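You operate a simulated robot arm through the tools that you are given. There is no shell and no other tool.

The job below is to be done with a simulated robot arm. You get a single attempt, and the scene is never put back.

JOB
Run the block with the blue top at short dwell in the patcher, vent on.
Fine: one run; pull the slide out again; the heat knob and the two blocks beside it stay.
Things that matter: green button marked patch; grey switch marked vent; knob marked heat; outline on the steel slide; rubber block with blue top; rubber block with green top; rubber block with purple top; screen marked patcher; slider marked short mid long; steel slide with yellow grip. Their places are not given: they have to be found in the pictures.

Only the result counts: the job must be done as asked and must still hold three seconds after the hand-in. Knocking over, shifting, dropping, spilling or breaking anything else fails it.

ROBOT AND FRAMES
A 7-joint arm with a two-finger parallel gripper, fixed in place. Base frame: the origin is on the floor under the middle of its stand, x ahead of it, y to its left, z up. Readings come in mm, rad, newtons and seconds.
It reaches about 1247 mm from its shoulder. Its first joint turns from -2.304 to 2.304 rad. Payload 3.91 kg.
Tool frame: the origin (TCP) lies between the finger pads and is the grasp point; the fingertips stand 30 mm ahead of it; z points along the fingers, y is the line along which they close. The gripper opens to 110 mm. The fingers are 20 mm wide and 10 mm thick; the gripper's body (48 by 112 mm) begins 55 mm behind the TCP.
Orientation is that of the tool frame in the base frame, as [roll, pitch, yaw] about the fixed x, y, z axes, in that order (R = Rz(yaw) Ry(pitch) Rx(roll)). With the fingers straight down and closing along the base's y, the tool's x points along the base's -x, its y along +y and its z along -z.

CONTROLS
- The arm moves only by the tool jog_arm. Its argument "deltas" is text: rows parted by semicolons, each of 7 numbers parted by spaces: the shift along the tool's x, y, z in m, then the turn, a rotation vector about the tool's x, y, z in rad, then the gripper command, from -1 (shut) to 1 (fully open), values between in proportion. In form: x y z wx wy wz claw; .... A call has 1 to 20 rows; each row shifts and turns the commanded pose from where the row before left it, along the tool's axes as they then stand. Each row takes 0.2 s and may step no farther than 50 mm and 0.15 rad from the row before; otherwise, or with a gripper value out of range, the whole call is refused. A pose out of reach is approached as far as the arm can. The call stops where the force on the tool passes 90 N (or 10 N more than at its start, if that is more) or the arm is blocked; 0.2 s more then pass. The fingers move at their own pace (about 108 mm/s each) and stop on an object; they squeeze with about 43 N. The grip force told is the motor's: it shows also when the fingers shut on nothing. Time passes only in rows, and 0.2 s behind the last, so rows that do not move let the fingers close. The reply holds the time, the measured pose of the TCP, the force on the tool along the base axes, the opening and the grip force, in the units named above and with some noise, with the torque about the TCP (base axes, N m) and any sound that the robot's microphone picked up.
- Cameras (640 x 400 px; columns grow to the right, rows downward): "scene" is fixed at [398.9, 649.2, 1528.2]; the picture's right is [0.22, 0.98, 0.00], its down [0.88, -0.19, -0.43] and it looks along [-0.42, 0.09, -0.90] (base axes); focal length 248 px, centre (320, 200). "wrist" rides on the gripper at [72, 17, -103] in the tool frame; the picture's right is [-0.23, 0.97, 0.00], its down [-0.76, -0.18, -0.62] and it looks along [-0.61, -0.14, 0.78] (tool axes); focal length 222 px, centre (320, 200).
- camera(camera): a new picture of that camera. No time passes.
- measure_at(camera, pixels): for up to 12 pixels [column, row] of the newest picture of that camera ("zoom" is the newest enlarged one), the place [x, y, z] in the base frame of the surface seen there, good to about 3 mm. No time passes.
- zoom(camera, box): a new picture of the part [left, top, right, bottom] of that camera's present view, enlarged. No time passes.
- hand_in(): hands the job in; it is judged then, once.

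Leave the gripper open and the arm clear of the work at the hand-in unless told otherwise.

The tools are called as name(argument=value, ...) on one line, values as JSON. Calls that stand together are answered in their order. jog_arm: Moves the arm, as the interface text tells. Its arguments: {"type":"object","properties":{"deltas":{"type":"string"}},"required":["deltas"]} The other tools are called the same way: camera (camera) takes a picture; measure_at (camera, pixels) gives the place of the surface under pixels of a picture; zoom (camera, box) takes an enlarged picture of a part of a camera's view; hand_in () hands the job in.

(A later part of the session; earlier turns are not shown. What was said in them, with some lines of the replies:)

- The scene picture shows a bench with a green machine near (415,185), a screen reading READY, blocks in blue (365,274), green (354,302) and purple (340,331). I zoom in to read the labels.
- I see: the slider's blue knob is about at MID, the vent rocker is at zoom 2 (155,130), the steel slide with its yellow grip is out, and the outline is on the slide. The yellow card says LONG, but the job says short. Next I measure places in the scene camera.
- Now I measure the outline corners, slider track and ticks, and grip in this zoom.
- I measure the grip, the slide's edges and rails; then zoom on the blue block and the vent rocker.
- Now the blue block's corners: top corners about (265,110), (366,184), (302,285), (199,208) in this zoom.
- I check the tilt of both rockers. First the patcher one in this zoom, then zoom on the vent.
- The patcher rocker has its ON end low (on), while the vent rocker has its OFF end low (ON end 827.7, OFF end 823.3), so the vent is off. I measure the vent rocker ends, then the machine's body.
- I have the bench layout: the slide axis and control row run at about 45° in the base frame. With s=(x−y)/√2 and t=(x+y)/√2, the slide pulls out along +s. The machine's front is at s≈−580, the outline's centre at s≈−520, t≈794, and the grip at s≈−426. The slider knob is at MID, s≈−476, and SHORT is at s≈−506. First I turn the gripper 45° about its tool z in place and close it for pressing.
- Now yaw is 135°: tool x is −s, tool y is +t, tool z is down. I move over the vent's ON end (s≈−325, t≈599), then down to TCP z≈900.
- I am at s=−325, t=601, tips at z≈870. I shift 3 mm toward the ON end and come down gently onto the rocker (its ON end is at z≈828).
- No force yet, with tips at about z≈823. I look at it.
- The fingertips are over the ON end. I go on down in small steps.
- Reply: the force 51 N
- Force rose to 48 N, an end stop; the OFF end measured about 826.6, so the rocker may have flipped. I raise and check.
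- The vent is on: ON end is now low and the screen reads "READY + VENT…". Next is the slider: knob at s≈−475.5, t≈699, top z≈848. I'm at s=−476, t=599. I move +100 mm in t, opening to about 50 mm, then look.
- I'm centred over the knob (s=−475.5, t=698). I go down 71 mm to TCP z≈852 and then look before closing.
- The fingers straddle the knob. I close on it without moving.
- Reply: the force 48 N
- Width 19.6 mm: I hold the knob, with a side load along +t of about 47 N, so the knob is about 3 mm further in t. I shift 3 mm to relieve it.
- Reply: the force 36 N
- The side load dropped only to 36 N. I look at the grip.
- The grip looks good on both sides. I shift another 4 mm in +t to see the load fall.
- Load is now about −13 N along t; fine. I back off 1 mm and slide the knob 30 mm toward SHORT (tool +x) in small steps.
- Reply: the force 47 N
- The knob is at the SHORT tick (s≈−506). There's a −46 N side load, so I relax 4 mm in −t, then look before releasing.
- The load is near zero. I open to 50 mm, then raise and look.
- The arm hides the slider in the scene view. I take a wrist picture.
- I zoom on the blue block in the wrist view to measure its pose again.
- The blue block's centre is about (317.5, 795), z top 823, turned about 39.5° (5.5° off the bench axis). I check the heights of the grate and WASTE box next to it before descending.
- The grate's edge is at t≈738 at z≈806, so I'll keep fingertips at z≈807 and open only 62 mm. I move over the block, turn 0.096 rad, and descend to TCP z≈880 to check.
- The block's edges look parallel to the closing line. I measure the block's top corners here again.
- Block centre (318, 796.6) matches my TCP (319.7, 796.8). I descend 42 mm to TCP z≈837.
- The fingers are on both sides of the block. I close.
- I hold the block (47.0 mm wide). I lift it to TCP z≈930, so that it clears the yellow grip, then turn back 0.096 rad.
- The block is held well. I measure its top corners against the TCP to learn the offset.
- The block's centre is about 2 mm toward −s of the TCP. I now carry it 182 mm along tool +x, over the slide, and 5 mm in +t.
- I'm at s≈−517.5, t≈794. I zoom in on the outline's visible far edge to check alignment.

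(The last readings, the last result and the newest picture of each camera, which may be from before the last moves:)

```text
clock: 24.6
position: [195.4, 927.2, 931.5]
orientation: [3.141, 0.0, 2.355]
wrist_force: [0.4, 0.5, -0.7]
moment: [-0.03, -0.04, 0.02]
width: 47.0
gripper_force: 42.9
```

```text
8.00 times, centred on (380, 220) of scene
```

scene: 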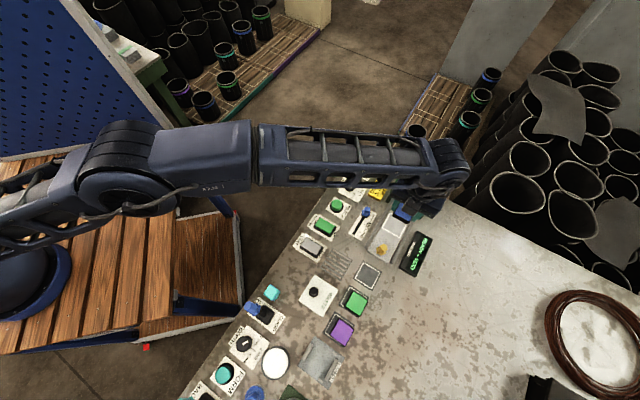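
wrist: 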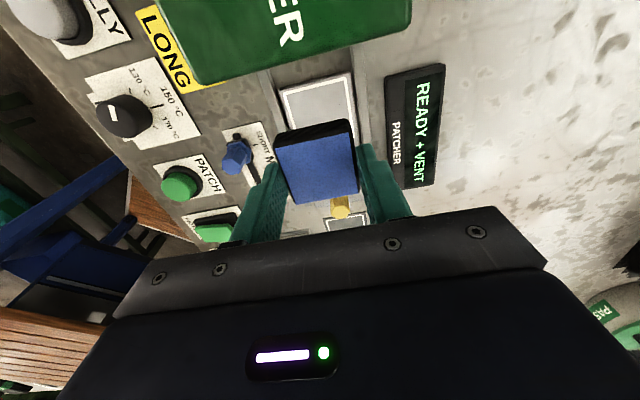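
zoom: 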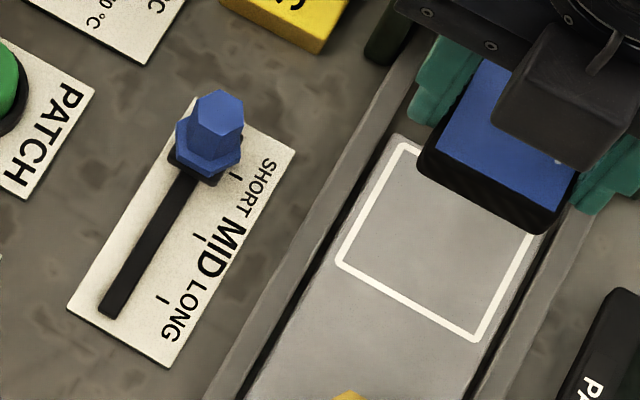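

The slider knob's base sits by the SHORT tick, as it sat by MID before. Now I measure the visible outline corners and slide edges in this scene zoom.

measure_at(camera="zoom", pixels=[[341, 262], [475, 339], [403, 146], [530, 240], [295, 320], [408, 260], [217, 110], [235, 175], [200, 170]])

measure_at(camera="wrist", pixels=[[285, 94], [345, 79], [280, 90], [349, 73], [353, 130], [294, 125]])

```text
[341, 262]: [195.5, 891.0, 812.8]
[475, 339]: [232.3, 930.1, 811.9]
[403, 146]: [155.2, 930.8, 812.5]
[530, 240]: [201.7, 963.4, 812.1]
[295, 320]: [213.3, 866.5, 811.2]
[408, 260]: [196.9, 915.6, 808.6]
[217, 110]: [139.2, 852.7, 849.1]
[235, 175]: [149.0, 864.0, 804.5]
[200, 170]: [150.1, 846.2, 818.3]
```

```text
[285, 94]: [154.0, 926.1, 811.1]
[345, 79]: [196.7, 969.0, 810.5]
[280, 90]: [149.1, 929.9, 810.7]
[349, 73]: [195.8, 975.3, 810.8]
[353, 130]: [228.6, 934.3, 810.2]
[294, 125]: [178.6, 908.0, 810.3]
```

Outline centre s≈−520, t≈794.5; the block is over it within about 1 mm. I descend: 78 mm fast-ish, then in 1 mm steps to feel the slide (contact expected at TCP z≈847).

jog_arm(deltas="0 0 0.03 0 0 0 -1; 0 0 0.03 0 0 0 -1; 0 0 0.015 0 0 0 -1; 0 0 0.004 0 0 0 -1; 0 0 0.002 0 0 0 -1; 0 0 0.001 0 0 0 -1; 0 0 0.001 0 0 0 -1")

camera(camera="wrist")

```text
clock: 26.2
position: [193.5, 928.1, 847.3]
orientation: [-3.14, 0.0, 2.356]
wrist_force: [-0.1, -0.7, 0.5]
moment: [-0.02, 0.0, -0.04]
width: 46.9
gripper_force: 43.5
```

```text
taken
```

wrist: 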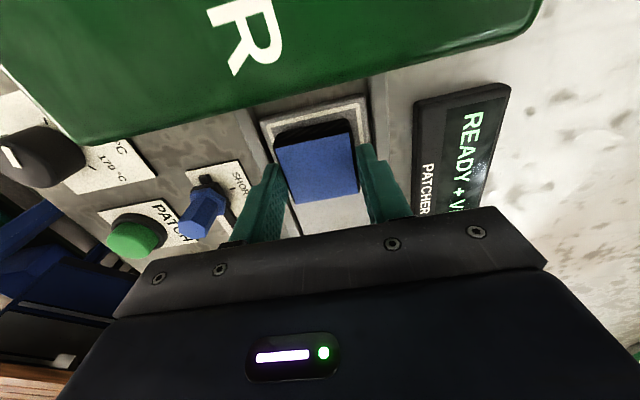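

Not in contact yet. I continue in 0.7 mm steps.

jog_arm(deltas="0 0 0.0007 0 0 0 -1; 0 0 0.0007 0 0 0 -1")

```text
clock: 26.8
position: [194.2, 927.7, 845.7]
orientation: [-3.141, 0.0, 2.355]
wrist_force: [-1.0, -0.5, 2.3]
moment: [-0.03, 0.06, -0.02]
width: 47.1
gripper_force: 43.1
```

jog_arm(deltas="0 0 0.0007 0 0 0 -1; 0 0 0.0007 0 0 0 -1")

zoom(camera="wrist", box=[240, 80, 400, 180])

```text
clock: 27.4
position: [194.7, 928.4, 846.8]
orientation: [3.139, -0.001, 2.355]
wrist_force: [-1.4, 0.0, 14.0]
moment: [-0.15, 0.09, 0.02]
width: 47.0
gripper_force: 43.7
```

```text
4.00 times, centred on (320, 130) of wrist
```

zoom: 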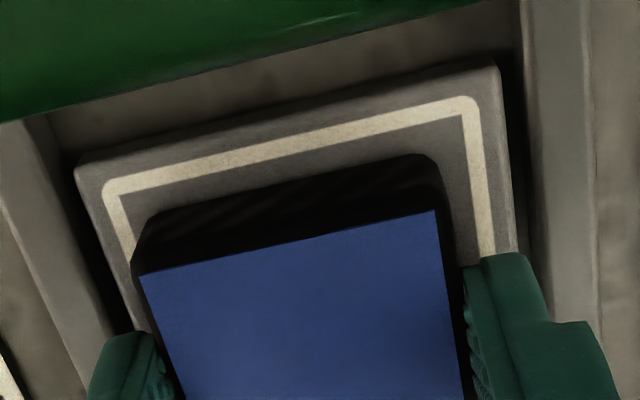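

14 N of contact: the block sits on the slide inside the outline. I ease off 0.7 mm, open to 58 mm, and raise.

jog_arm(deltas="0 0 -0.0007 0 0 0 -1; 0 0 0 0 0 0 -0.05; 0 0 0 0 0 0 0.07; 0 0 0 0 0 0 0.07; 0 0 -0.01 0 0 0 0.07; 0 0 -0.03 0 0 0 0.07; 0 0 -0.045 0 0 0 0.07; 0 0 0 0 0 0 0.07")

camera(camera="wrist")

zoom(camera="wrist", box=[240, 60, 400, 160])

```text
clock: 29.2
position: [193.3, 927.8, 930.3]
orientation: [3.141, 0.0, 2.356]
wrist_force: [-1.1, -0.1, -0.7]
moment: [0.01, 0.01, 0.01]
width: 58.5
gripper_force: 0.1
```

```text
taken
```

wrist: 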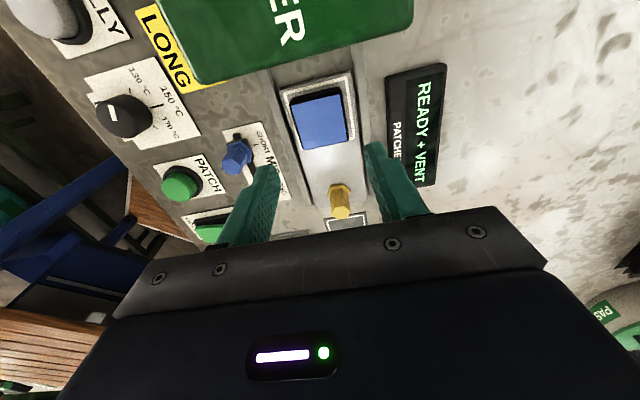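

```text
4.00 times, centred on (320, 110) of wrist
```

zoom: 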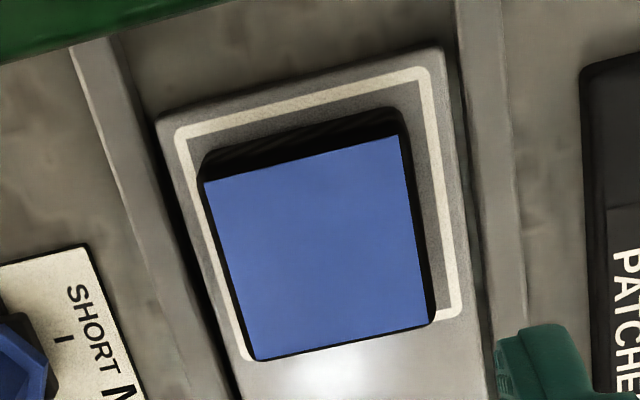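

The block stands in the outline. I measure its top corners to verify it is centred.

measure_at(camera="zoom", pixels=[[210, 186], [394, 143], [427, 320], [257, 354], [320, 250], [405, 115], [207, 160], [183, 132], [424, 74], [455, 312]])

zoom(camera="wrist", box=[280, 140, 400, 215])

```text
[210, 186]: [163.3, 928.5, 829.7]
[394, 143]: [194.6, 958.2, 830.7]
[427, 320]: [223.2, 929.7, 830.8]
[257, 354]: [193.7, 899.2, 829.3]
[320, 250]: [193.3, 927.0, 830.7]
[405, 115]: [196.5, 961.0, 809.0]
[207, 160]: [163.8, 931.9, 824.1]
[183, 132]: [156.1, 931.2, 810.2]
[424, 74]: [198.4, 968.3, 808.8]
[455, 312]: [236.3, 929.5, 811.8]
```

```text
5.33 times, centred on (340, 178) of wrist
```

zoom: 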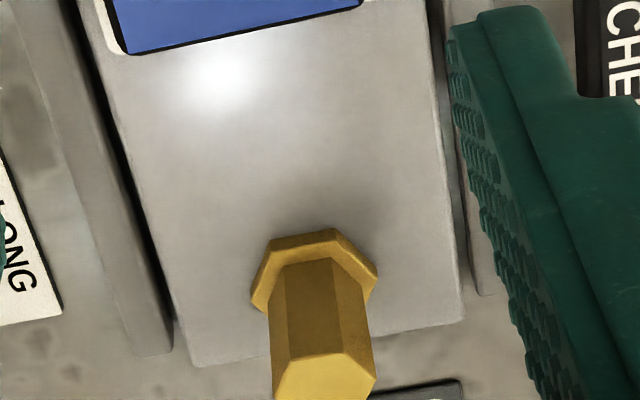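

The block's centre (193.7, 928.9) is right at the outline's centre. Now the grip: I measure its top and collar in this zoom.

measure_at(camera="zoom", pixels=[[323, 375], [300, 375], [345, 375], [323, 388], [310, 245], [260, 295], [368, 280], [315, 300]])

```text
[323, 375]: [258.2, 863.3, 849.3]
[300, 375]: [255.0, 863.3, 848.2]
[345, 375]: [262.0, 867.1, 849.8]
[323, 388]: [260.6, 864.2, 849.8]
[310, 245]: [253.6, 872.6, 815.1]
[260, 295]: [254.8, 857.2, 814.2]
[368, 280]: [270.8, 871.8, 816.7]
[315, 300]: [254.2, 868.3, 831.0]
```

Grip centre is at s≈−427, t≈795, top z≈850, collar top z≈816. I move back 92 mm along tool −x and +2 mm in t, set opening 50 mm, then go down to TCP z≈853 (tips at 823).

jog_arm(deltas="-0.031 0.001 0 0 0 0 -0.09; -0.031 0.001 0 0 0 0 -0.09; -0.0305 0 0 0 0 0 -0.09; 0 0 0.03 0 0 0 -0.09; 0 0 0.03 0 0 0 -0.09; 0 0 0.017 0 0 0 -0.09; 0 0 0 0 0 0 -0.09")

zoom(camera="wrist", box=[200, 60, 440, 210])

```text
clock: 30.8
position: [261.7, 864.4, 853.8]
orientation: [3.141, 0.001, 2.358]
wrist_force: [0.1, -0.1, 0.6]
moment: [-0.01, 0.0, 0.0]
width: 50.1
gripper_force: 0.0
```

```text
2.67 times, centred on (320, 135) of wrist
```

zoom: 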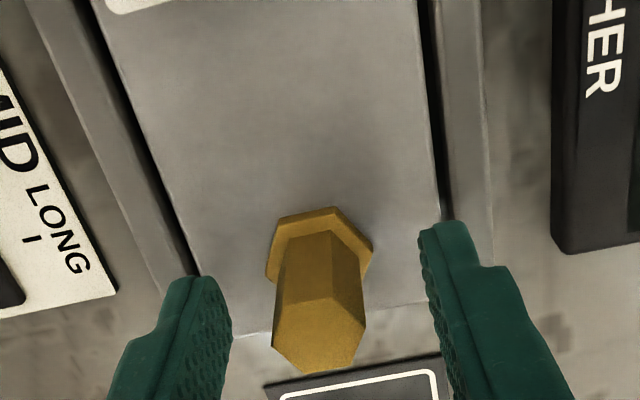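

The fingers straddle the grip. I close.

jog_arm(deltas="0 0 0 0 0 0 -0.6; 0 0 0 0 0 0 -1; 0 0 0 0 0 0 -1")

```text
clock: 31.6
position: [261.1, 864.0, 853.0]
orientation: [3.141, 0.001, 2.356]
wrist_force: [-7.5, -7.0, -0.8]
moment: [0.42, -0.27, 0.01]
width: 22.0
gripper_force: 44.9
```

Gripped at 22.0 mm with a small side load. I push the slide in 20 mm first, slowly, and check.

jog_arm(deltas="0.003 0 0 0 0 0 -1; 0.004 0 0 0 0 0 -1; 0.004 0 0 0 0 0 -1; 0.004 0 0 0 0 0 -1; 0.005 0 0 0 0 0 -1; 0 0 0 0 0 0 -1")

camera(camera="wrist")

```text
clock: 33.0
position: [247.1, 879.0, 854.4]
orientation: [-3.141, -0.001, 2.357]
wrist_force: [-15.7, -15.4, 1.8]
moment: [0.12, -0.4, -0.04]
width: 21.8
gripper_force: 45.2
```

```text
taken
```

wrist: 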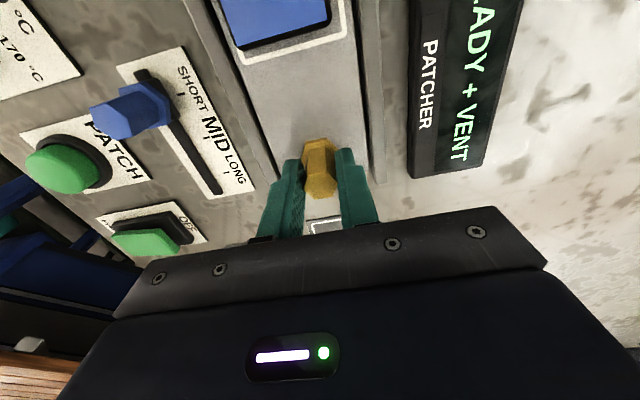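

The slide moves with the grip; a −22 N side load builds, so I trim t a little each step. I push 50 mm more.

jog_arm(deltas="0.005 -0.001 0 0 0 0 -1; 0.005 -0.0005 0 0 0 0 -1; 0.005 -0.0002 0 0 0 0 -1; 0.005 -0.0002 0 0 0 0 -1; 0.005 -0.0002 0 0 0 0 -1; 0.005 -0.0002 0 0 0 0 -1; 0.005 -0.0002 0 0 0 0 -1; 0.005 -0.0002 0 0 0 0 -1; 0.005 -0.0002 0 0 0 0 -1; 0.005 -0.0002 0 0 0 0 -1; 0 0 0 0 0 0 -1")

camera(camera="wrist")

camera(camera="scene")

```text
clock: 35.4
position: [211.7, 912.0, 853.5]
orientation: [3.14, 0.0, 2.354]
wrist_force: [29.7, 29.2, 5.8]
moment: [-0.1, 0.17, -0.04]
width: 21.9
gripper_force: 44.9
```

```text
taken
```

wrist: 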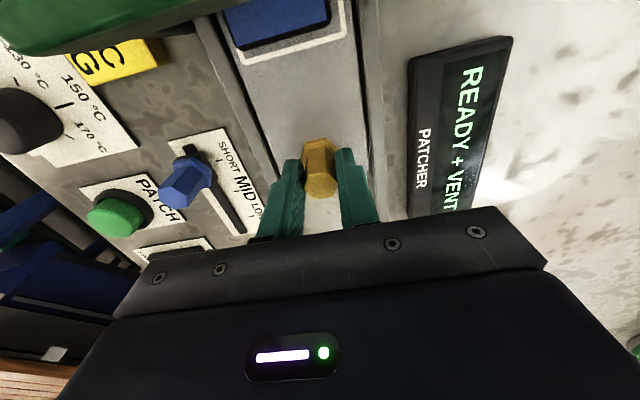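

```text
taken
```

scene: 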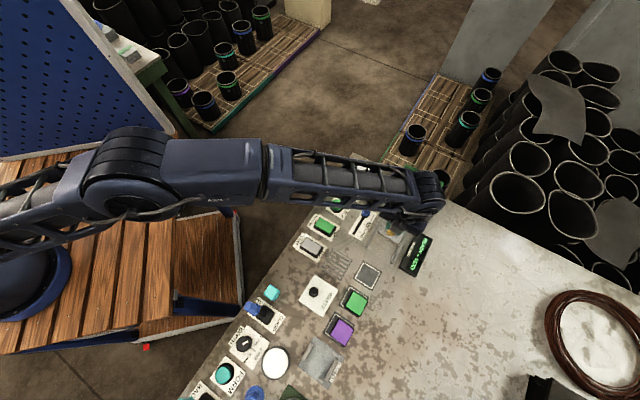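

Over-trimmed: +41 N along t. I restore 2 mm and push 30 mm more.

jog_arm(deltas="0.005 0.001 0 0 0 0 -1; 0.005 0.001 0 0 0 0 -1; 0.005 0 0 0 0 0 -1; 0.005 0 0 0 0 0 -1; 0.005 0 0 0 0 0 -1; 0.005 0 0 0 0 0 -1; 0 0 0 0 0 0 -1")

camera(camera="wrist")

```text
clock: 37.0
position: [191.1, 933.8, 855.2]
orientation: [-3.142, -0.001, 2.356]
wrist_force: [19.6, 5.0, 16.2]
moment: [0.6, -0.32, -0.04]
width: 21.5
gripper_force: 45.2
```

```text
taken
```

wrist: 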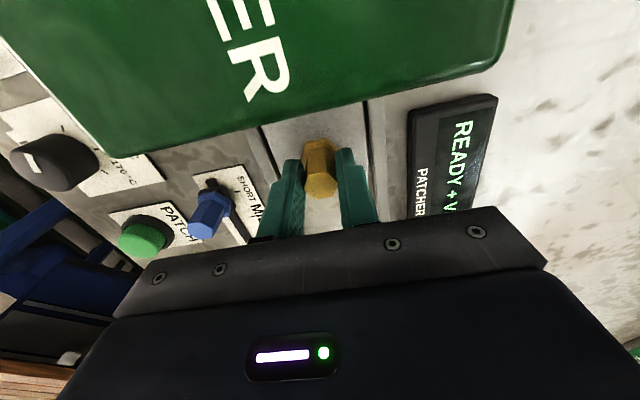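

s≈−525, travelled about 98 mm, with 10 N of resistance starting. I continue in 2 mm steps.

jog_arm(deltas="0.002 0 0 0 0 0 -1; 0.002 0 0 0 0 0 -1; 0 0 0 0 0 0 -1")

```text
clock: 37.8
position: [188.1, 936.2, 852.8]
orientation: [-3.141, 0.001, 2.354]
wrist_force: [30.0, -21.9, 11.0]
moment: [0.1, -0.87, -0.03]
width: 21.9
gripper_force: 45.5
```

Resistance is now 37 N: likely the end stop at about 100 mm. I press 2 mm more to confirm.

jog_arm(deltas="0.001 0 0 0 0 0 -1; 0.001 0 0 0 0 0 -1; 0 0 0 0 0 0 -1")

zoom(camera="wrist", box=[360, 60, 560, 185])

camera(camera="scene")

zoom(camera="scene", box=[350, 180, 446, 280])

```text
clock: 38.6
position: [187.0, 937.1, 852.6]
orientation: [-3.14, 0.001, 2.357]
wrist_force: [31.7, -20.8, -1.5]
moment: [0.22, -0.89, 0.01]
width: 21.8
gripper_force: 45.1
```

```text
3.20 times, centred on (460, 122) of wrist
```

zoom: 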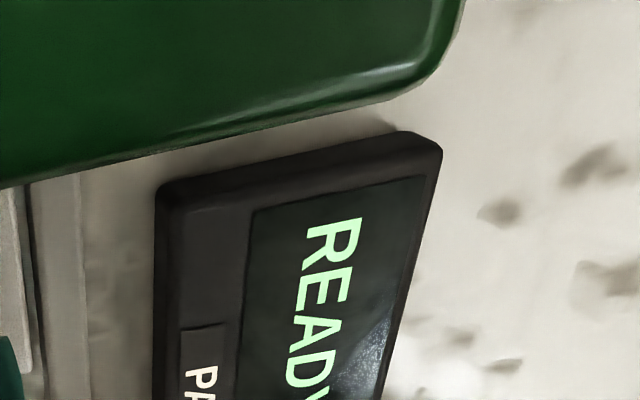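

```text
taken
```

scene: 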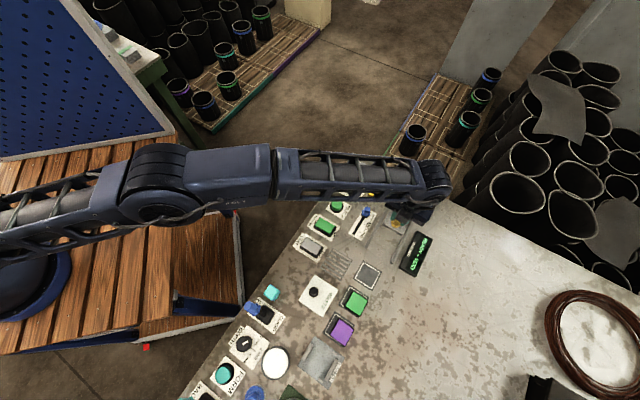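

```text
4.00 times, centred on (398, 230) of scene
```

zoom: 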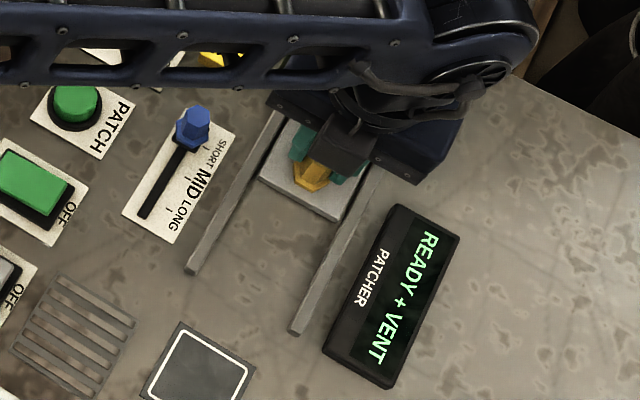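

The force stays at 37 N. I check whether the slide itself has moved to its end by measuring its near edge.

measure_at(camera="zoom", pixels=[[264, 177], [338, 216], [300, 196], [310, 180], [192, 270], [296, 332]])

zoom(camera="wrist", box=[240, 100, 400, 200])

```text
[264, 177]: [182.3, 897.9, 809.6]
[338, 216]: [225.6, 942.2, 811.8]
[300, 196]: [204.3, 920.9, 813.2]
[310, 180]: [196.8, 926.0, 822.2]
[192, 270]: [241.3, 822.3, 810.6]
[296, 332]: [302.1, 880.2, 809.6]
```

```text
4.00 times, centred on (320, 150) of wrist
```

zoom: 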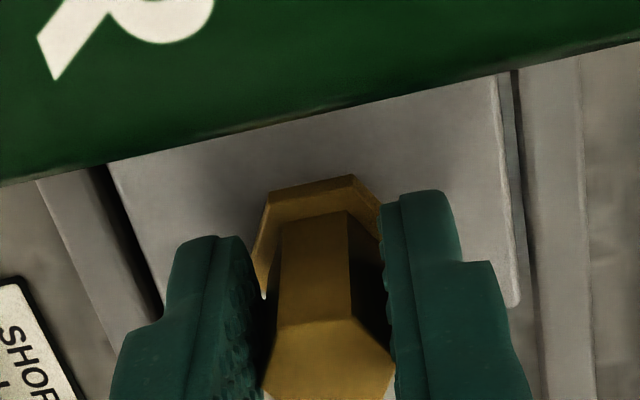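

The near edge moved from s≈−404.5 to −506.5 (about 102 mm). I push 3 mm more to see if it goes farther.

jog_arm(deltas="0.001 0 0 0 0 0 -1; 0.001 0 0 0 0 0 -1; 0.001 0 0 0 0 0 -1; 0 0 0 0 0 0 -1")

zoom(camera="scene", box=[350, 180, 446, 280])

zoom(camera="wrist", box=[240, 100, 400, 200])

```text
clock: 39.6
position: [183.3, 939.7, 853.3]
orientation: [-3.141, 0.001, 2.356]
wrist_force: [30.9, -21.2, -5.2]
moment: [0.26, -0.74, 0.05]
width: 21.6
gripper_force: 45.1
```

```text
4.00 times, centred on (398, 230) of scene
```

zoom: 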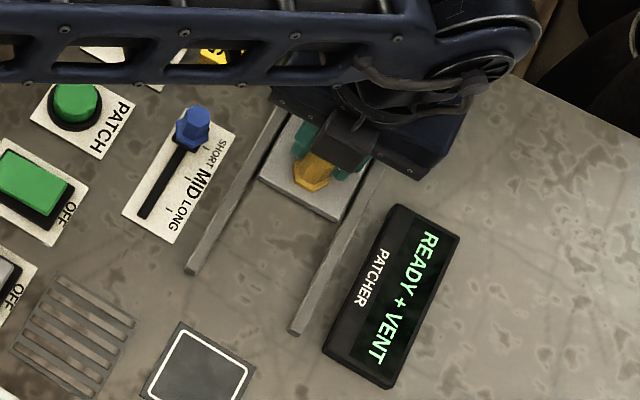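

```text
4.00 times, centred on (320, 150) of wrist
```

zoom: 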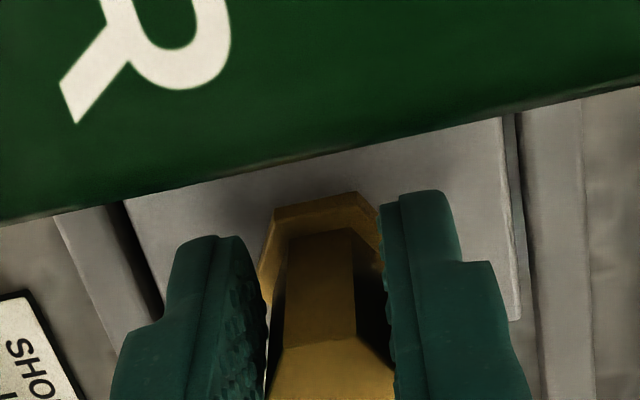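

The slide's edge hasn't moved and the fingers slip on the grip, so it's fully in. I open to 50 mm, raise, and move clear toward the patch button.

jog_arm(deltas="0 0 0 0 0 0 -0.6; 0 0 0 0 0 0 -0.2; 0 0 0 0 0 0 -0.09; 0 0 -0.02 0 0 0 -0.09; 0 0 -0.04 0 0 0 -0.09; 0 0 -0.04 0 0 0 -0.09; 0 0 0 0 0 0 -0.09")

camera(camera="wrist")

```text
clock: 41.2
position: [183.9, 940.9, 953.8]
orientation: [3.141, 0.0, 2.356]
wrist_force: [0.5, 0.4, -1.1]
moment: [-0.01, 0.01, -0.03]
width: 50.0
gripper_force: 0.0
```

```text
taken
```

wrist: 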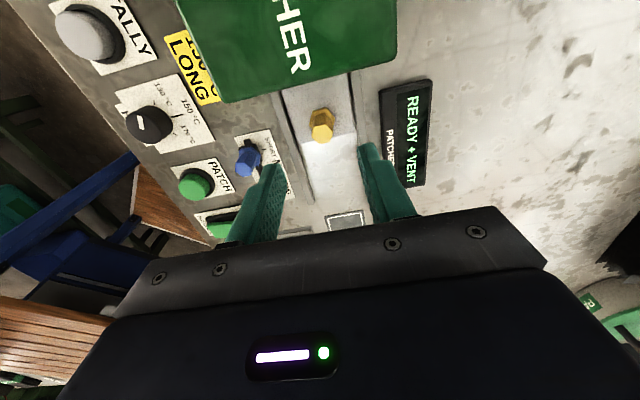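

The slide is in. I measure the patch button's top (195,184) and the grip (321,125) here.

measure_at(camera="wrist", pixels=[[195, 184], [190, 180], [200, 188], [322, 120], [320, 133], [247, 160]])

zoom(camera="wrist", box=[160, 120, 288, 200])

```text
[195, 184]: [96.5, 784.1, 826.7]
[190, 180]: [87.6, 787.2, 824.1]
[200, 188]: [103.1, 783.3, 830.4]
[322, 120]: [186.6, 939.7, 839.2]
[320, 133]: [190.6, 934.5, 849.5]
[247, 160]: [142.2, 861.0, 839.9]
```

```text
5.00 times, centred on (224, 160) of wrist
```

zoom: 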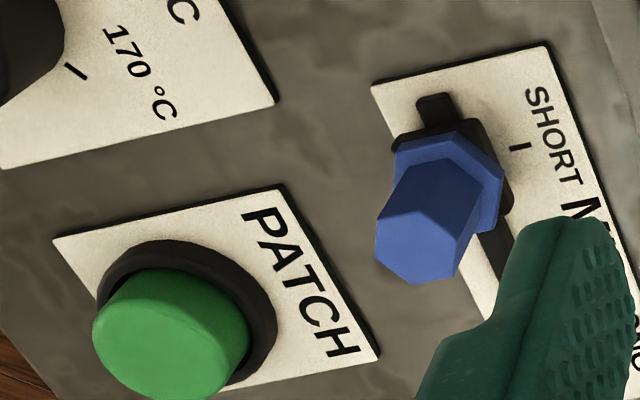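

measure_at(camera="zoom", pixels=[[150, 340], [110, 340], [220, 350], [170, 290], [165, 385], [200, 250]])

zoom(camera="scene", box=[305, 185, 369, 225])

```text
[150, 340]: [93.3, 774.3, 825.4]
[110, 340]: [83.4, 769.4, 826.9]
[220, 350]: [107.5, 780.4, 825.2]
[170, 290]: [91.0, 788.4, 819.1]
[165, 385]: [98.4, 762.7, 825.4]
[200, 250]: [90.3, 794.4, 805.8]
```

```text
10.00 times, centred on (337, 205) of scene
```

zoom: 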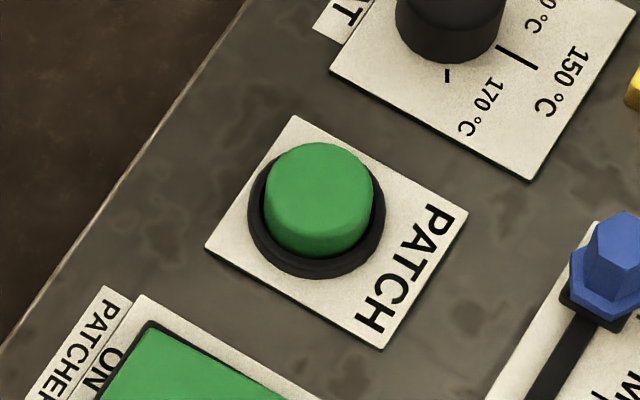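

measure_at(camera="zoom", pixels=[[320, 190], [272, 190], [367, 190], [320, 150], [320, 230]])

```text
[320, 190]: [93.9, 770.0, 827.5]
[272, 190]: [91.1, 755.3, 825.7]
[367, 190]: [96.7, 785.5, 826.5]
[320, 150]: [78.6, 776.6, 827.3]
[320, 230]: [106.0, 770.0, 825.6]
```

Patch button centre is (93.5, 771), top z≈826. From s=−535, t=795 I move x −56 mm, y −184 mm at this height, closing the gripper, then come down to tips z≈835.

jog_arm(deltas="-0.0141 -0.046 0 0 0 0 -1; -0.0141 -0.046 0 0 0 0 -1; -0.0141 -0.046 0 0 0 0 -1; -0.0141 -0.046 0 0 0 0 -1; 0 0 0.04 0 0 0 -1; 0 0 0.035 0 0 0 -1; 0 0 0.013 0 0 0 -1; 0 0 0 0 0 0 -1")

zoom(camera="wrist", box=[200, 60, 440, 210])

zoom(camera="scene", box=[305, 185, 369, 225])

```text
clock: 43.0
position: [92.6, 772.2, 865.6]
orientation: [3.141, 0.0, 2.356]
wrist_force: [0.5, 0.0, 0.8]
moment: [-0.02, 0.0, -0.01]
width: 0.0
gripper_force: 38.4
```

```text
2.67 times, centred on (320, 135) of wrist
```

zoom: 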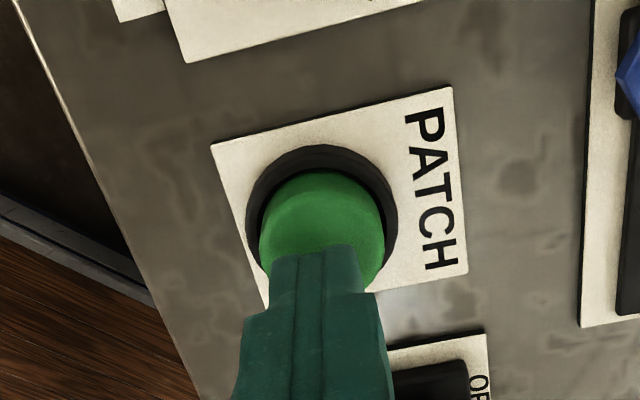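

```text
10.00 times, centred on (337, 205) of scene
```

zoom: 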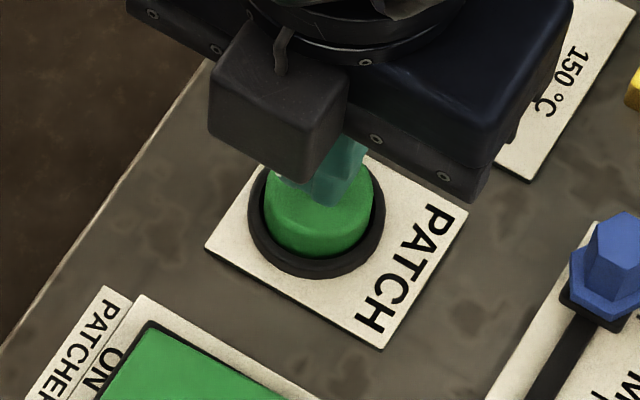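

I'm centred over the button with tips at z≈835. I press down in small steps.

jog_arm(deltas="0 0 0.007 0 0 0 -1; 0 0 0.002 0 0 0 -1; 0 0 0.0015 0 0 0 -1; 0 0 0.0015 0 0 0 -1")

```text
clock: 44.0
position: [94.4, 771.1, 853.9]
orientation: [3.141, 0.0, 2.356]
wrist_force: [0.0, 0.8, 1.7]
moment: [-0.04, 0.0, 0.03]
width: 0.0
gripper_force: 38.2
```

jog_arm(deltas="0 0 0.0015 0 0 0 -1; 0 0 0.0015 0 0 0 -1")

zoom(camera="scene", box=[380, 225, 444, 285])

```text
clock: 44.6
position: [94.1, 770.4, 851.0]
orientation: [-3.141, 0.0, 2.357]
wrist_force: [0.6, -1.7, 8.3]
moment: [-0.05, 0.04, -0.01]
width: 0.0
gripper_force: 37.5
heard: click
```

```text
6.67 times, centred on (412, 255) of scene
```

zoom: 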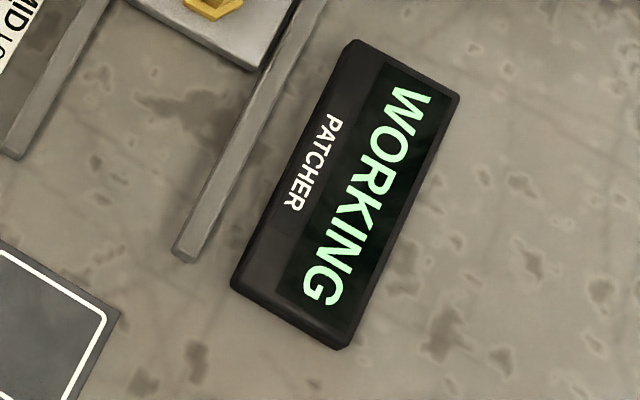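

A click was heard and the screen reads WORKING. I release the button by rising, and then wait for the run to finish.

jog_arm(deltas="0 0 -0.01 0 0 0 -1; 0 0 -0.04 0 0 0 -1; 0 0 -0.045 0 0 0 -1; 0 0 0 0 0 0 -1")

zoom(camera="scene", box=[380, 225, 444, 285])

```text
clock: 45.6
position: [94.1, 770.4, 944.4]
orientation: [-3.141, 0.001, 2.355]
wrist_force: [-0.1, -0.1, -0.9]
moment: [0.0, 0.0, 0.02]
width: 0.0
gripper_force: 37.8
```

```text
6.67 times, centred on (412, 255) of scene
```

zoom: 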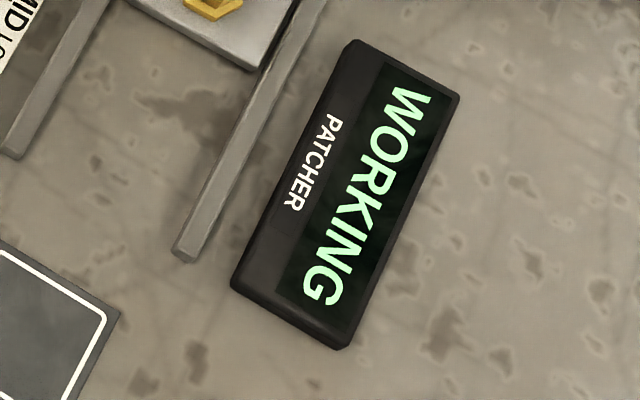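

Still working. In the meantime I move over the grip's new place (s≈−529, t≈795), high up, opening to 50 mm.

jog_arm(deltas="0.0127 0.0459 0 0 0 0 -0.09; 0.0127 0.0459 0 0 0 0 -0.09; 0.0127 0.0459 0 0 0 0 -0.09; 0.0127 0.0459 0 0 0 0 -0.09; 0 0 0 0 0 0 -0.09; 0 0 0 0 0 0 -0.09")

camera(camera="wrist")

zoom(camera="scene", box=[380, 225, 444, 285])

```text
clock: 47.0
position: [187.8, 938.1, 944.4]
orientation: [3.141, 0.0, 2.357]
wrist_force: [1.0, -0.8, -0.7]
moment: [0.0, -0.02, -0.03]
width: 49.8
gripper_force: 0.1
```

```text
taken
```

wrist: 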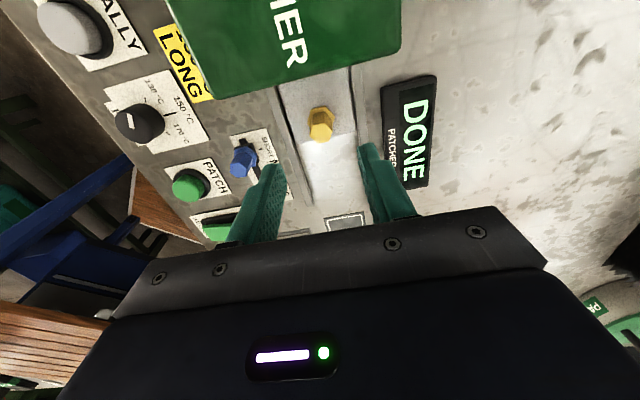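

```text
6.67 times, centred on (412, 255) of scene
```

zoom: 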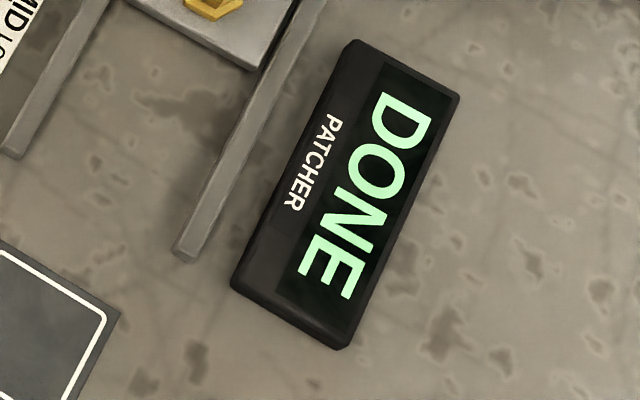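

The screen reads DONE. I measure the grip's place again.

zoom(camera="wrist", box=[272, 90, 368, 150])

```text
6.67 times, centred on (320, 120) of wrist
```

zoom: 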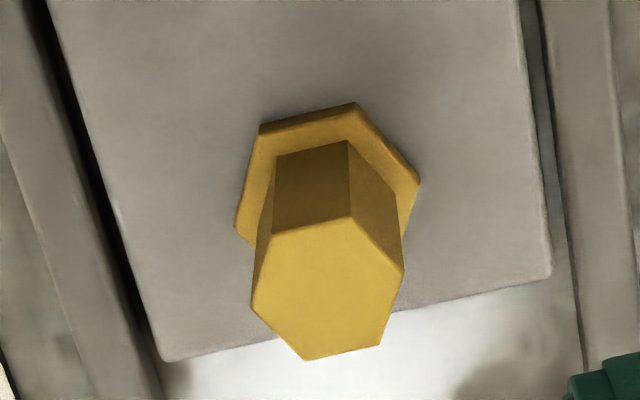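

measure_at(camera="zoom", pixels=[[328, 288], [265, 300], [390, 275], [310, 345], [345, 230], [170, 355], [548, 272], [245, 225], [412, 185]])

```text
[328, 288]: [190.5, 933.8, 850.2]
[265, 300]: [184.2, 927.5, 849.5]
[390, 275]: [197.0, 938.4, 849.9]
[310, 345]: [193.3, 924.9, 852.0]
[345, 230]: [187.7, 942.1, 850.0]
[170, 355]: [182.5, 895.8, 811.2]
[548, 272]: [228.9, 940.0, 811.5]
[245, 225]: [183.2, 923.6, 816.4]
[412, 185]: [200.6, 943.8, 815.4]
```

Grip centre is at s≈−525.5, t≈795.3. I trim −5 mm along tool x and −1 mm in y, descend 91 mm to TCP z≈853, and close.

jog_arm(deltas="-0.005 -0.0008 0.02 0 0 0 -0.09; 0 0 0.03 0 0 0 -0.09; 0 0 0.025 0 0 0 -0.09; 0 0 0.016 0 0 0 -0.09; 0 0 0 0 0 0 -0.09; 0 0 0 0 0 0 -0.6; 0 0 0 0 0 0 -1; 0 0 0 0 0 0 -1")

zoom(camera="wrist", box=[240, 100, 400, 200])

```text
clock: 48.8
position: [192.4, 931.4, 854.2]
orientation: [-3.14, 0.0, 2.356]
wrist_force: [9.5, 8.8, -1.4]
moment: [-0.31, 0.4, -0.09]
width: 21.5
gripper_force: 45.1
```

```text
4.00 times, centred on (320, 150) of wrist
```

zoom: 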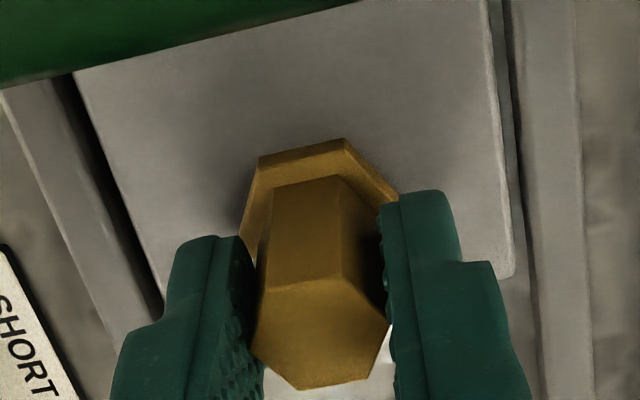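

Gripped with a small side load. I pull the slide out 95 mm along tool −x in slow steps.

jog_arm(deltas="-0.002 0.0005 0 0 0 0 -1; -0.004 0.0003 0 0 0 0 -1; -0.005 0.0001 0 0 0 0 -1; -0.005 0.0001 0 0 0 0 -1; -0.005 0.0001 0 0 0 0 -1; -0.005 0.0001 0 0 0 0 -1; -0.005 0.0001 0 0 0 0 -1; -0.005 0.0001 0 0 0 0 -1; -0.005 0.0001 0 0 0 0 -1; -0.005 0.0001 0 0 0 0 -1; 0 0 0 0 0 0 -1")

camera(camera="wrist")

```text
clock: 51.2
position: [225.0, 901.3, 853.2]
orientation: [-3.139, 0.001, 2.357]
wrist_force: [-2.8, -3.5, -19.5]
moment: [0.84, -0.04, 0.04]
width: 21.5
gripper_force: 45.0
```

```text
taken
```

wrist: 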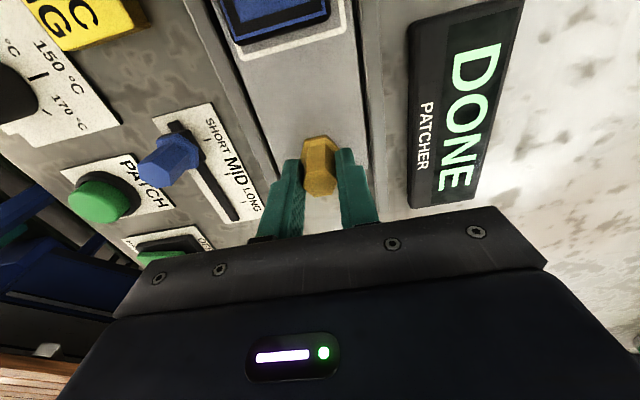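

The slide follows, with the block on it. I continue 46 mm in slow steps.

jog_arm(deltas="-0.005 0.0001 0 0 0 0 -1; -0.005 0.0001 0 0 0 0 -1; -0.005 0.0001 0 0 0 0 -1; -0.005 0.0001 0 0 0 0 -1; -0.005 0.0001 0 0 0 0 -1; -0.005 0.0001 0 0 0 0 -1; -0.005 0.0001 0 0 0 0 -1; -0.005 0.0001 0 0 0 0 -1; -0.004 0 0 0 0 0 -1; -0.002 0 0 0 0 0 -1; 0 0 0 0 0 0 -1")

camera(camera="wrist")

```text
clock: 53.6
position: [256.6, 867.9, 854.0]
orientation: [-3.141, 0.0, 2.356]
wrist_force: [-25.9, -26.5, -28.4]
moment: [0.3, -0.2, 0.04]
width: 21.8
gripper_force: 45.1
```

```text
taken
```

wrist: 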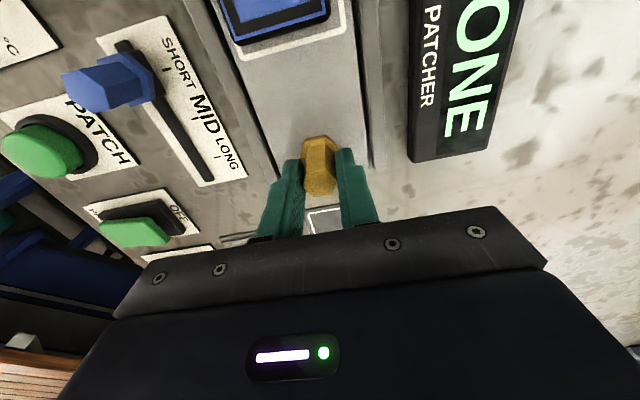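

s≈−432; side load −37 N and −28 N in z. I relax those by 2 mm in y and 1 mm down, and pull 5 mm more toward the outer stop.

jog_arm(deltas="0 -0.001 0.0005 0 0 0 -1; 0 -0.001 0.0005 0 0 0 -1; -0.002 0 0 0 0 0 -1; -0.002 0 0 0 0 0 -1; -0.001 0 0 0 0 0 -1; 0 0 0 0 0 0 -1")

zoom(camera="scene", box=[350, 190, 446, 270])

```text
clock: 55.0
position: [259.3, 864.7, 854.0]
orientation: [3.14, 0.0, 2.357]
wrist_force: [-2.6, -4.3, -16.1]
moment: [-0.48, 0.56, -0.03]
width: 21.6
gripper_force: 44.9
```

```text
5.00 times, centred on (398, 230) of scene
```

zoom: 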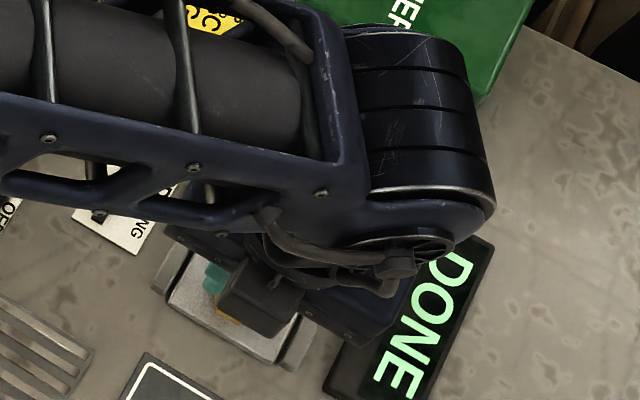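

I measure the slide's near edge against its first place (s≈−404.5).

measure_at(camera="zoom", pixels=[[172, 298], [272, 358], [220, 325], [156, 290], [290, 366], [255, 335]])

```text
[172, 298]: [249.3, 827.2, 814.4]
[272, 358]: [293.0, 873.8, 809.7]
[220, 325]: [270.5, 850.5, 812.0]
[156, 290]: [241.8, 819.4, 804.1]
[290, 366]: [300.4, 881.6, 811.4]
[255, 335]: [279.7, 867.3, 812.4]
```

The near edge reads about s≈−409, so perhaps 3–4 mm remain and there is no pull resistance yet. I pull 4 mm more and watch the force.

jog_arm(deltas="-0.001 0 0.0005 0 0 0 -1; -0.001 0 0.0005 0 0 0 -1; -0.001 0 0 0 0 0 -1; -0.001 0 0 0 0 0 -1; 0 0 0 0 0 0 -1")

```text
clock: 56.2
position: [262.8, 862.5, 852.8]
orientation: [3.14, -0.001, 2.356]
wrist_force: [3.6, 14.4, 7.7]
moment: [-0.6, 0.13, 0.05]
width: 21.7
gripper_force: 45.1
```

A pull resistance of about 8 N begins. I pull 2 mm more.

jog_arm(deltas="-0.001 0 0 0 0 0 -1; -0.001 0 0 0 0 0 -1; 0 0 0 0 0 0 -1")

zoom(camera="scene", box=[350, 190, 446, 270])

```text
clock: 57.0
position: [262.0, 861.2, 853.9]
orientation: [3.14, -0.003, 2.356]
wrist_force: [-0.5, 49.9, 10.3]
moment: [0.14, 0.48, 0.08]
width: 21.6
gripper_force: 45.0
```

```text
5.00 times, centred on (398, 230) of scene
```

zoom: 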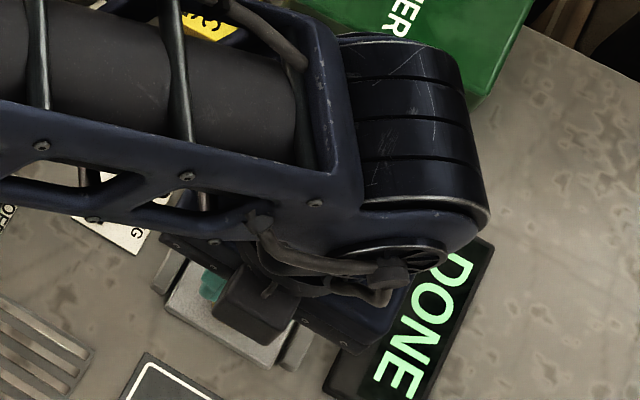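

35 N of resistance: the slide is at its outer stop. I relax 1 mm in x and 1.5 mm in y, then open and rise straight up.

jog_arm(deltas="0.0005 0.001 0 0 0 0 -1; 0.0005 0.0005 0 0 0 0 -1; 0 0 0 0 0 0 -1; 0 0 0 0 0 0 -0.6; 0 0 0 0 0 0 -0.2; 0 0 0 0 0 0 -0.09; 0 0 -0.02 0 0 0 -0.09; 0 0 -0.04 0 0 0 -0.09; 0 0 -0.04 0 0 0 -0.09; 0 0 -0.04 0 0 0 -0.09")

camera(camera="wrist")

```text
clock: 59.2
position: [263.5, 861.6, 992.6]
orientation: [-3.141, 0.001, 2.355]
wrist_force: [0.3, 0.5, -1.3]
moment: [-0.01, -0.02, 0.02]
width: 50.1
gripper_force: 0.1
```

```text
taken
```

wrist: 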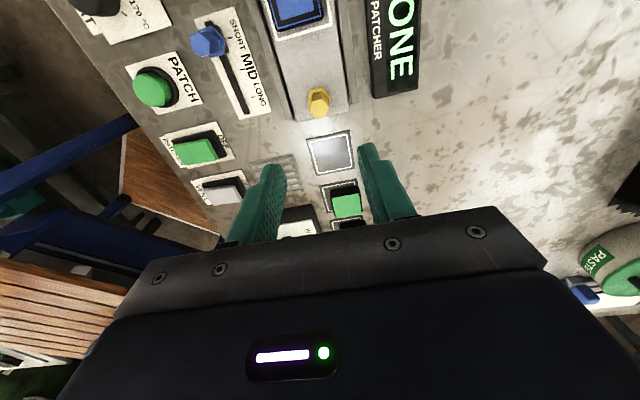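

The slide is out and released. I raise and withdraw the arm toward its start place (−t), opening the gripper.

jog_arm(deltas="0 -0.02 -0.04 0 0 0 1; 0 -0.03 -0.035 0 0 0 1; 0 -0.035 -0.03 0 0 0 1; 0 -0.045 -0.015 0 0 0 1; 0 -0.047 -0.01 0 0 0 1; 0.01 -0.047 0 0 0 0 1; 0.01 -0.047 0 0 0 0 1; 0 -0.048 0 0 0 0 1; 0 -0.048 0 0 0 0 1; 0 -0.048 0 0 0 0 1; 0 0 0 0 0 0 1")

camera(camera="scene")

zoom(camera="scene", box=[330, 160, 450, 285])

zoom(camera="scene", box=[290, 190, 410, 265])

zoom(camera="scene", box=[300, 260, 420, 360])

```text
clock: 61.6
position: [-42.9, 580.1, 1122.3]
orientation: [3.141, 0.002, 2.357]
wrist_force: [0.5, 0.8, 0.2]
moment: [-0.04, 0.0, -0.03]
width: 110.0
gripper_force: 0.0
```

```text
taken
```

scene: 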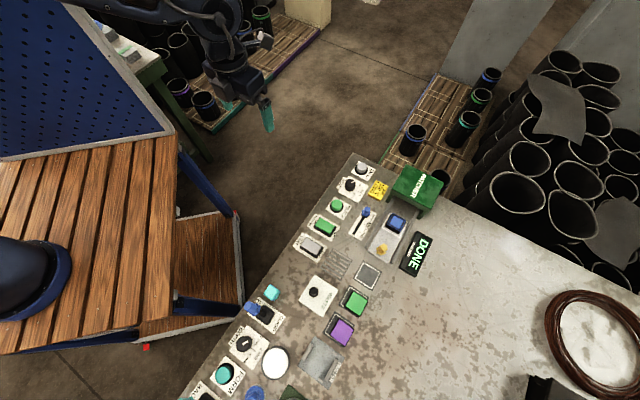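

```text
3.20 times, centred on (390, 222) of scene
```

zoom: 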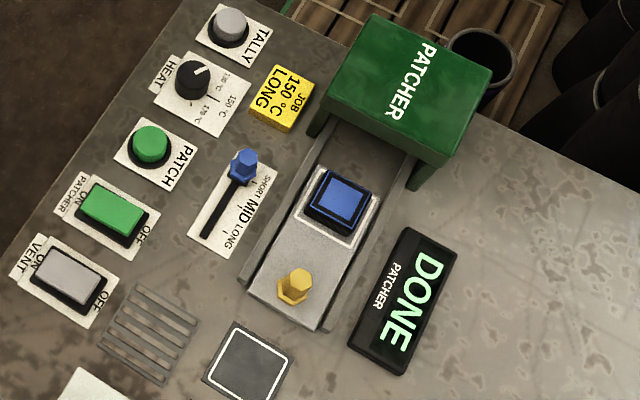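

```text
5.33 times, centred on (350, 228) of scene
```

zoom: 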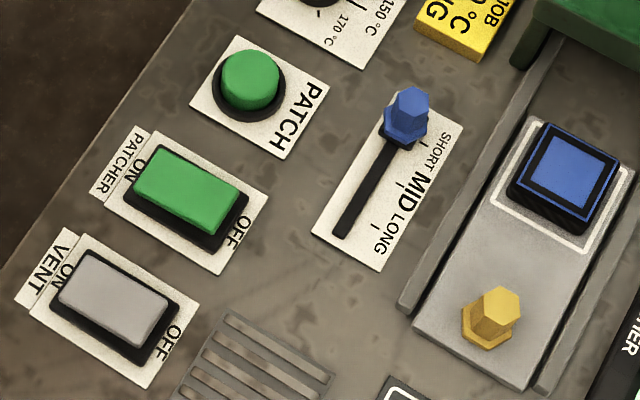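

```text
4.00 times, centred on (360, 310) of scene
```

zoom: 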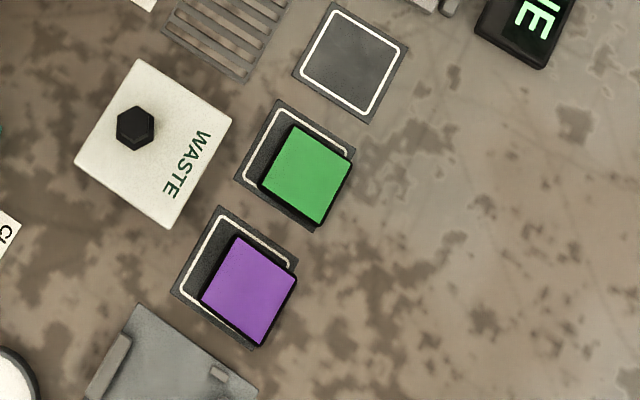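

The block now bears the patch mark, the slide is out, the vent is on, the slider is at SHORT, and the green and purple blocks stand as before. I compare the slide's near edge with its first picture.

zoom(camera="scene", box=[340, 230, 420, 280])

zoom(camera="scene", box=[320, 150, 450, 231])

```text
8.00 times, centred on (380, 255) of scene
```

zoom: 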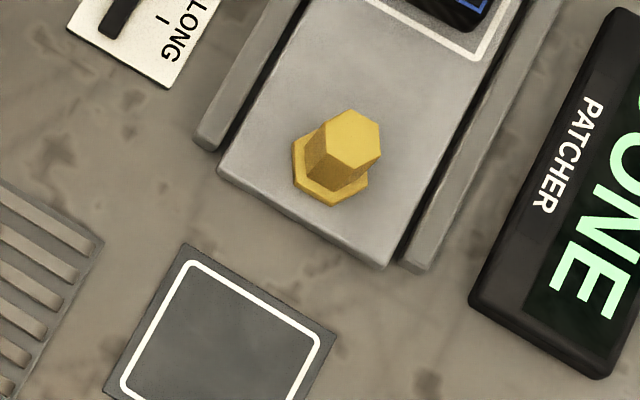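

```text
4.92 times, centred on (385, 190) of scene
```

zoom: 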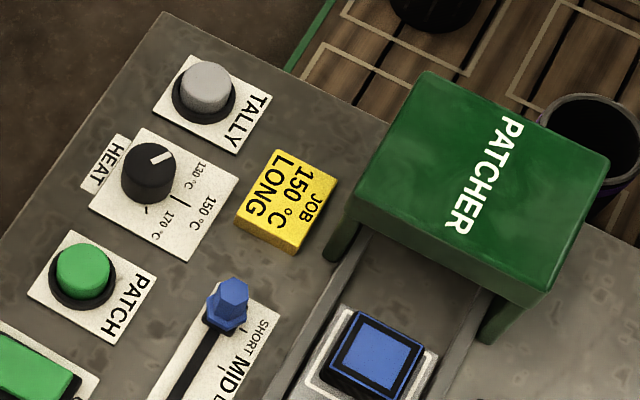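

The slide's edge and grip are at the same pixels as at the start ((218,172) and (383,268)), and the heat knob and card haven't moved. The patcher ran once at SHORT with the vent on and the screen reads DONE. The gripper is open and clear, so I hand in.

hand_in()

```text
The job is handed in.
```

The block with the blue top has had one run in the patcher at short dwell with the vent on. The job is handed in, but I have not seen the verdict.

- **Vent:** it was off at the start. I switched it on and the screen showed "READY + VENT"; it is still on.
- **Dwell:** I moved the slider from MID to SHORT. The yellow card on the bench says LONG, but I followed your instruction.
- **Run:** I pressed the patch button once. The screen went to WORKING and then DONE, and the block now carries the patch mark.
- **Slide:** it is pulled out to where it started, with the block still sitting inside the outline.
- **Left alone:** the heat knob and the green and purple blocks look the same as before in the last pictures.
- **Arm:** the gripper is open and the arm is clear of the bench.
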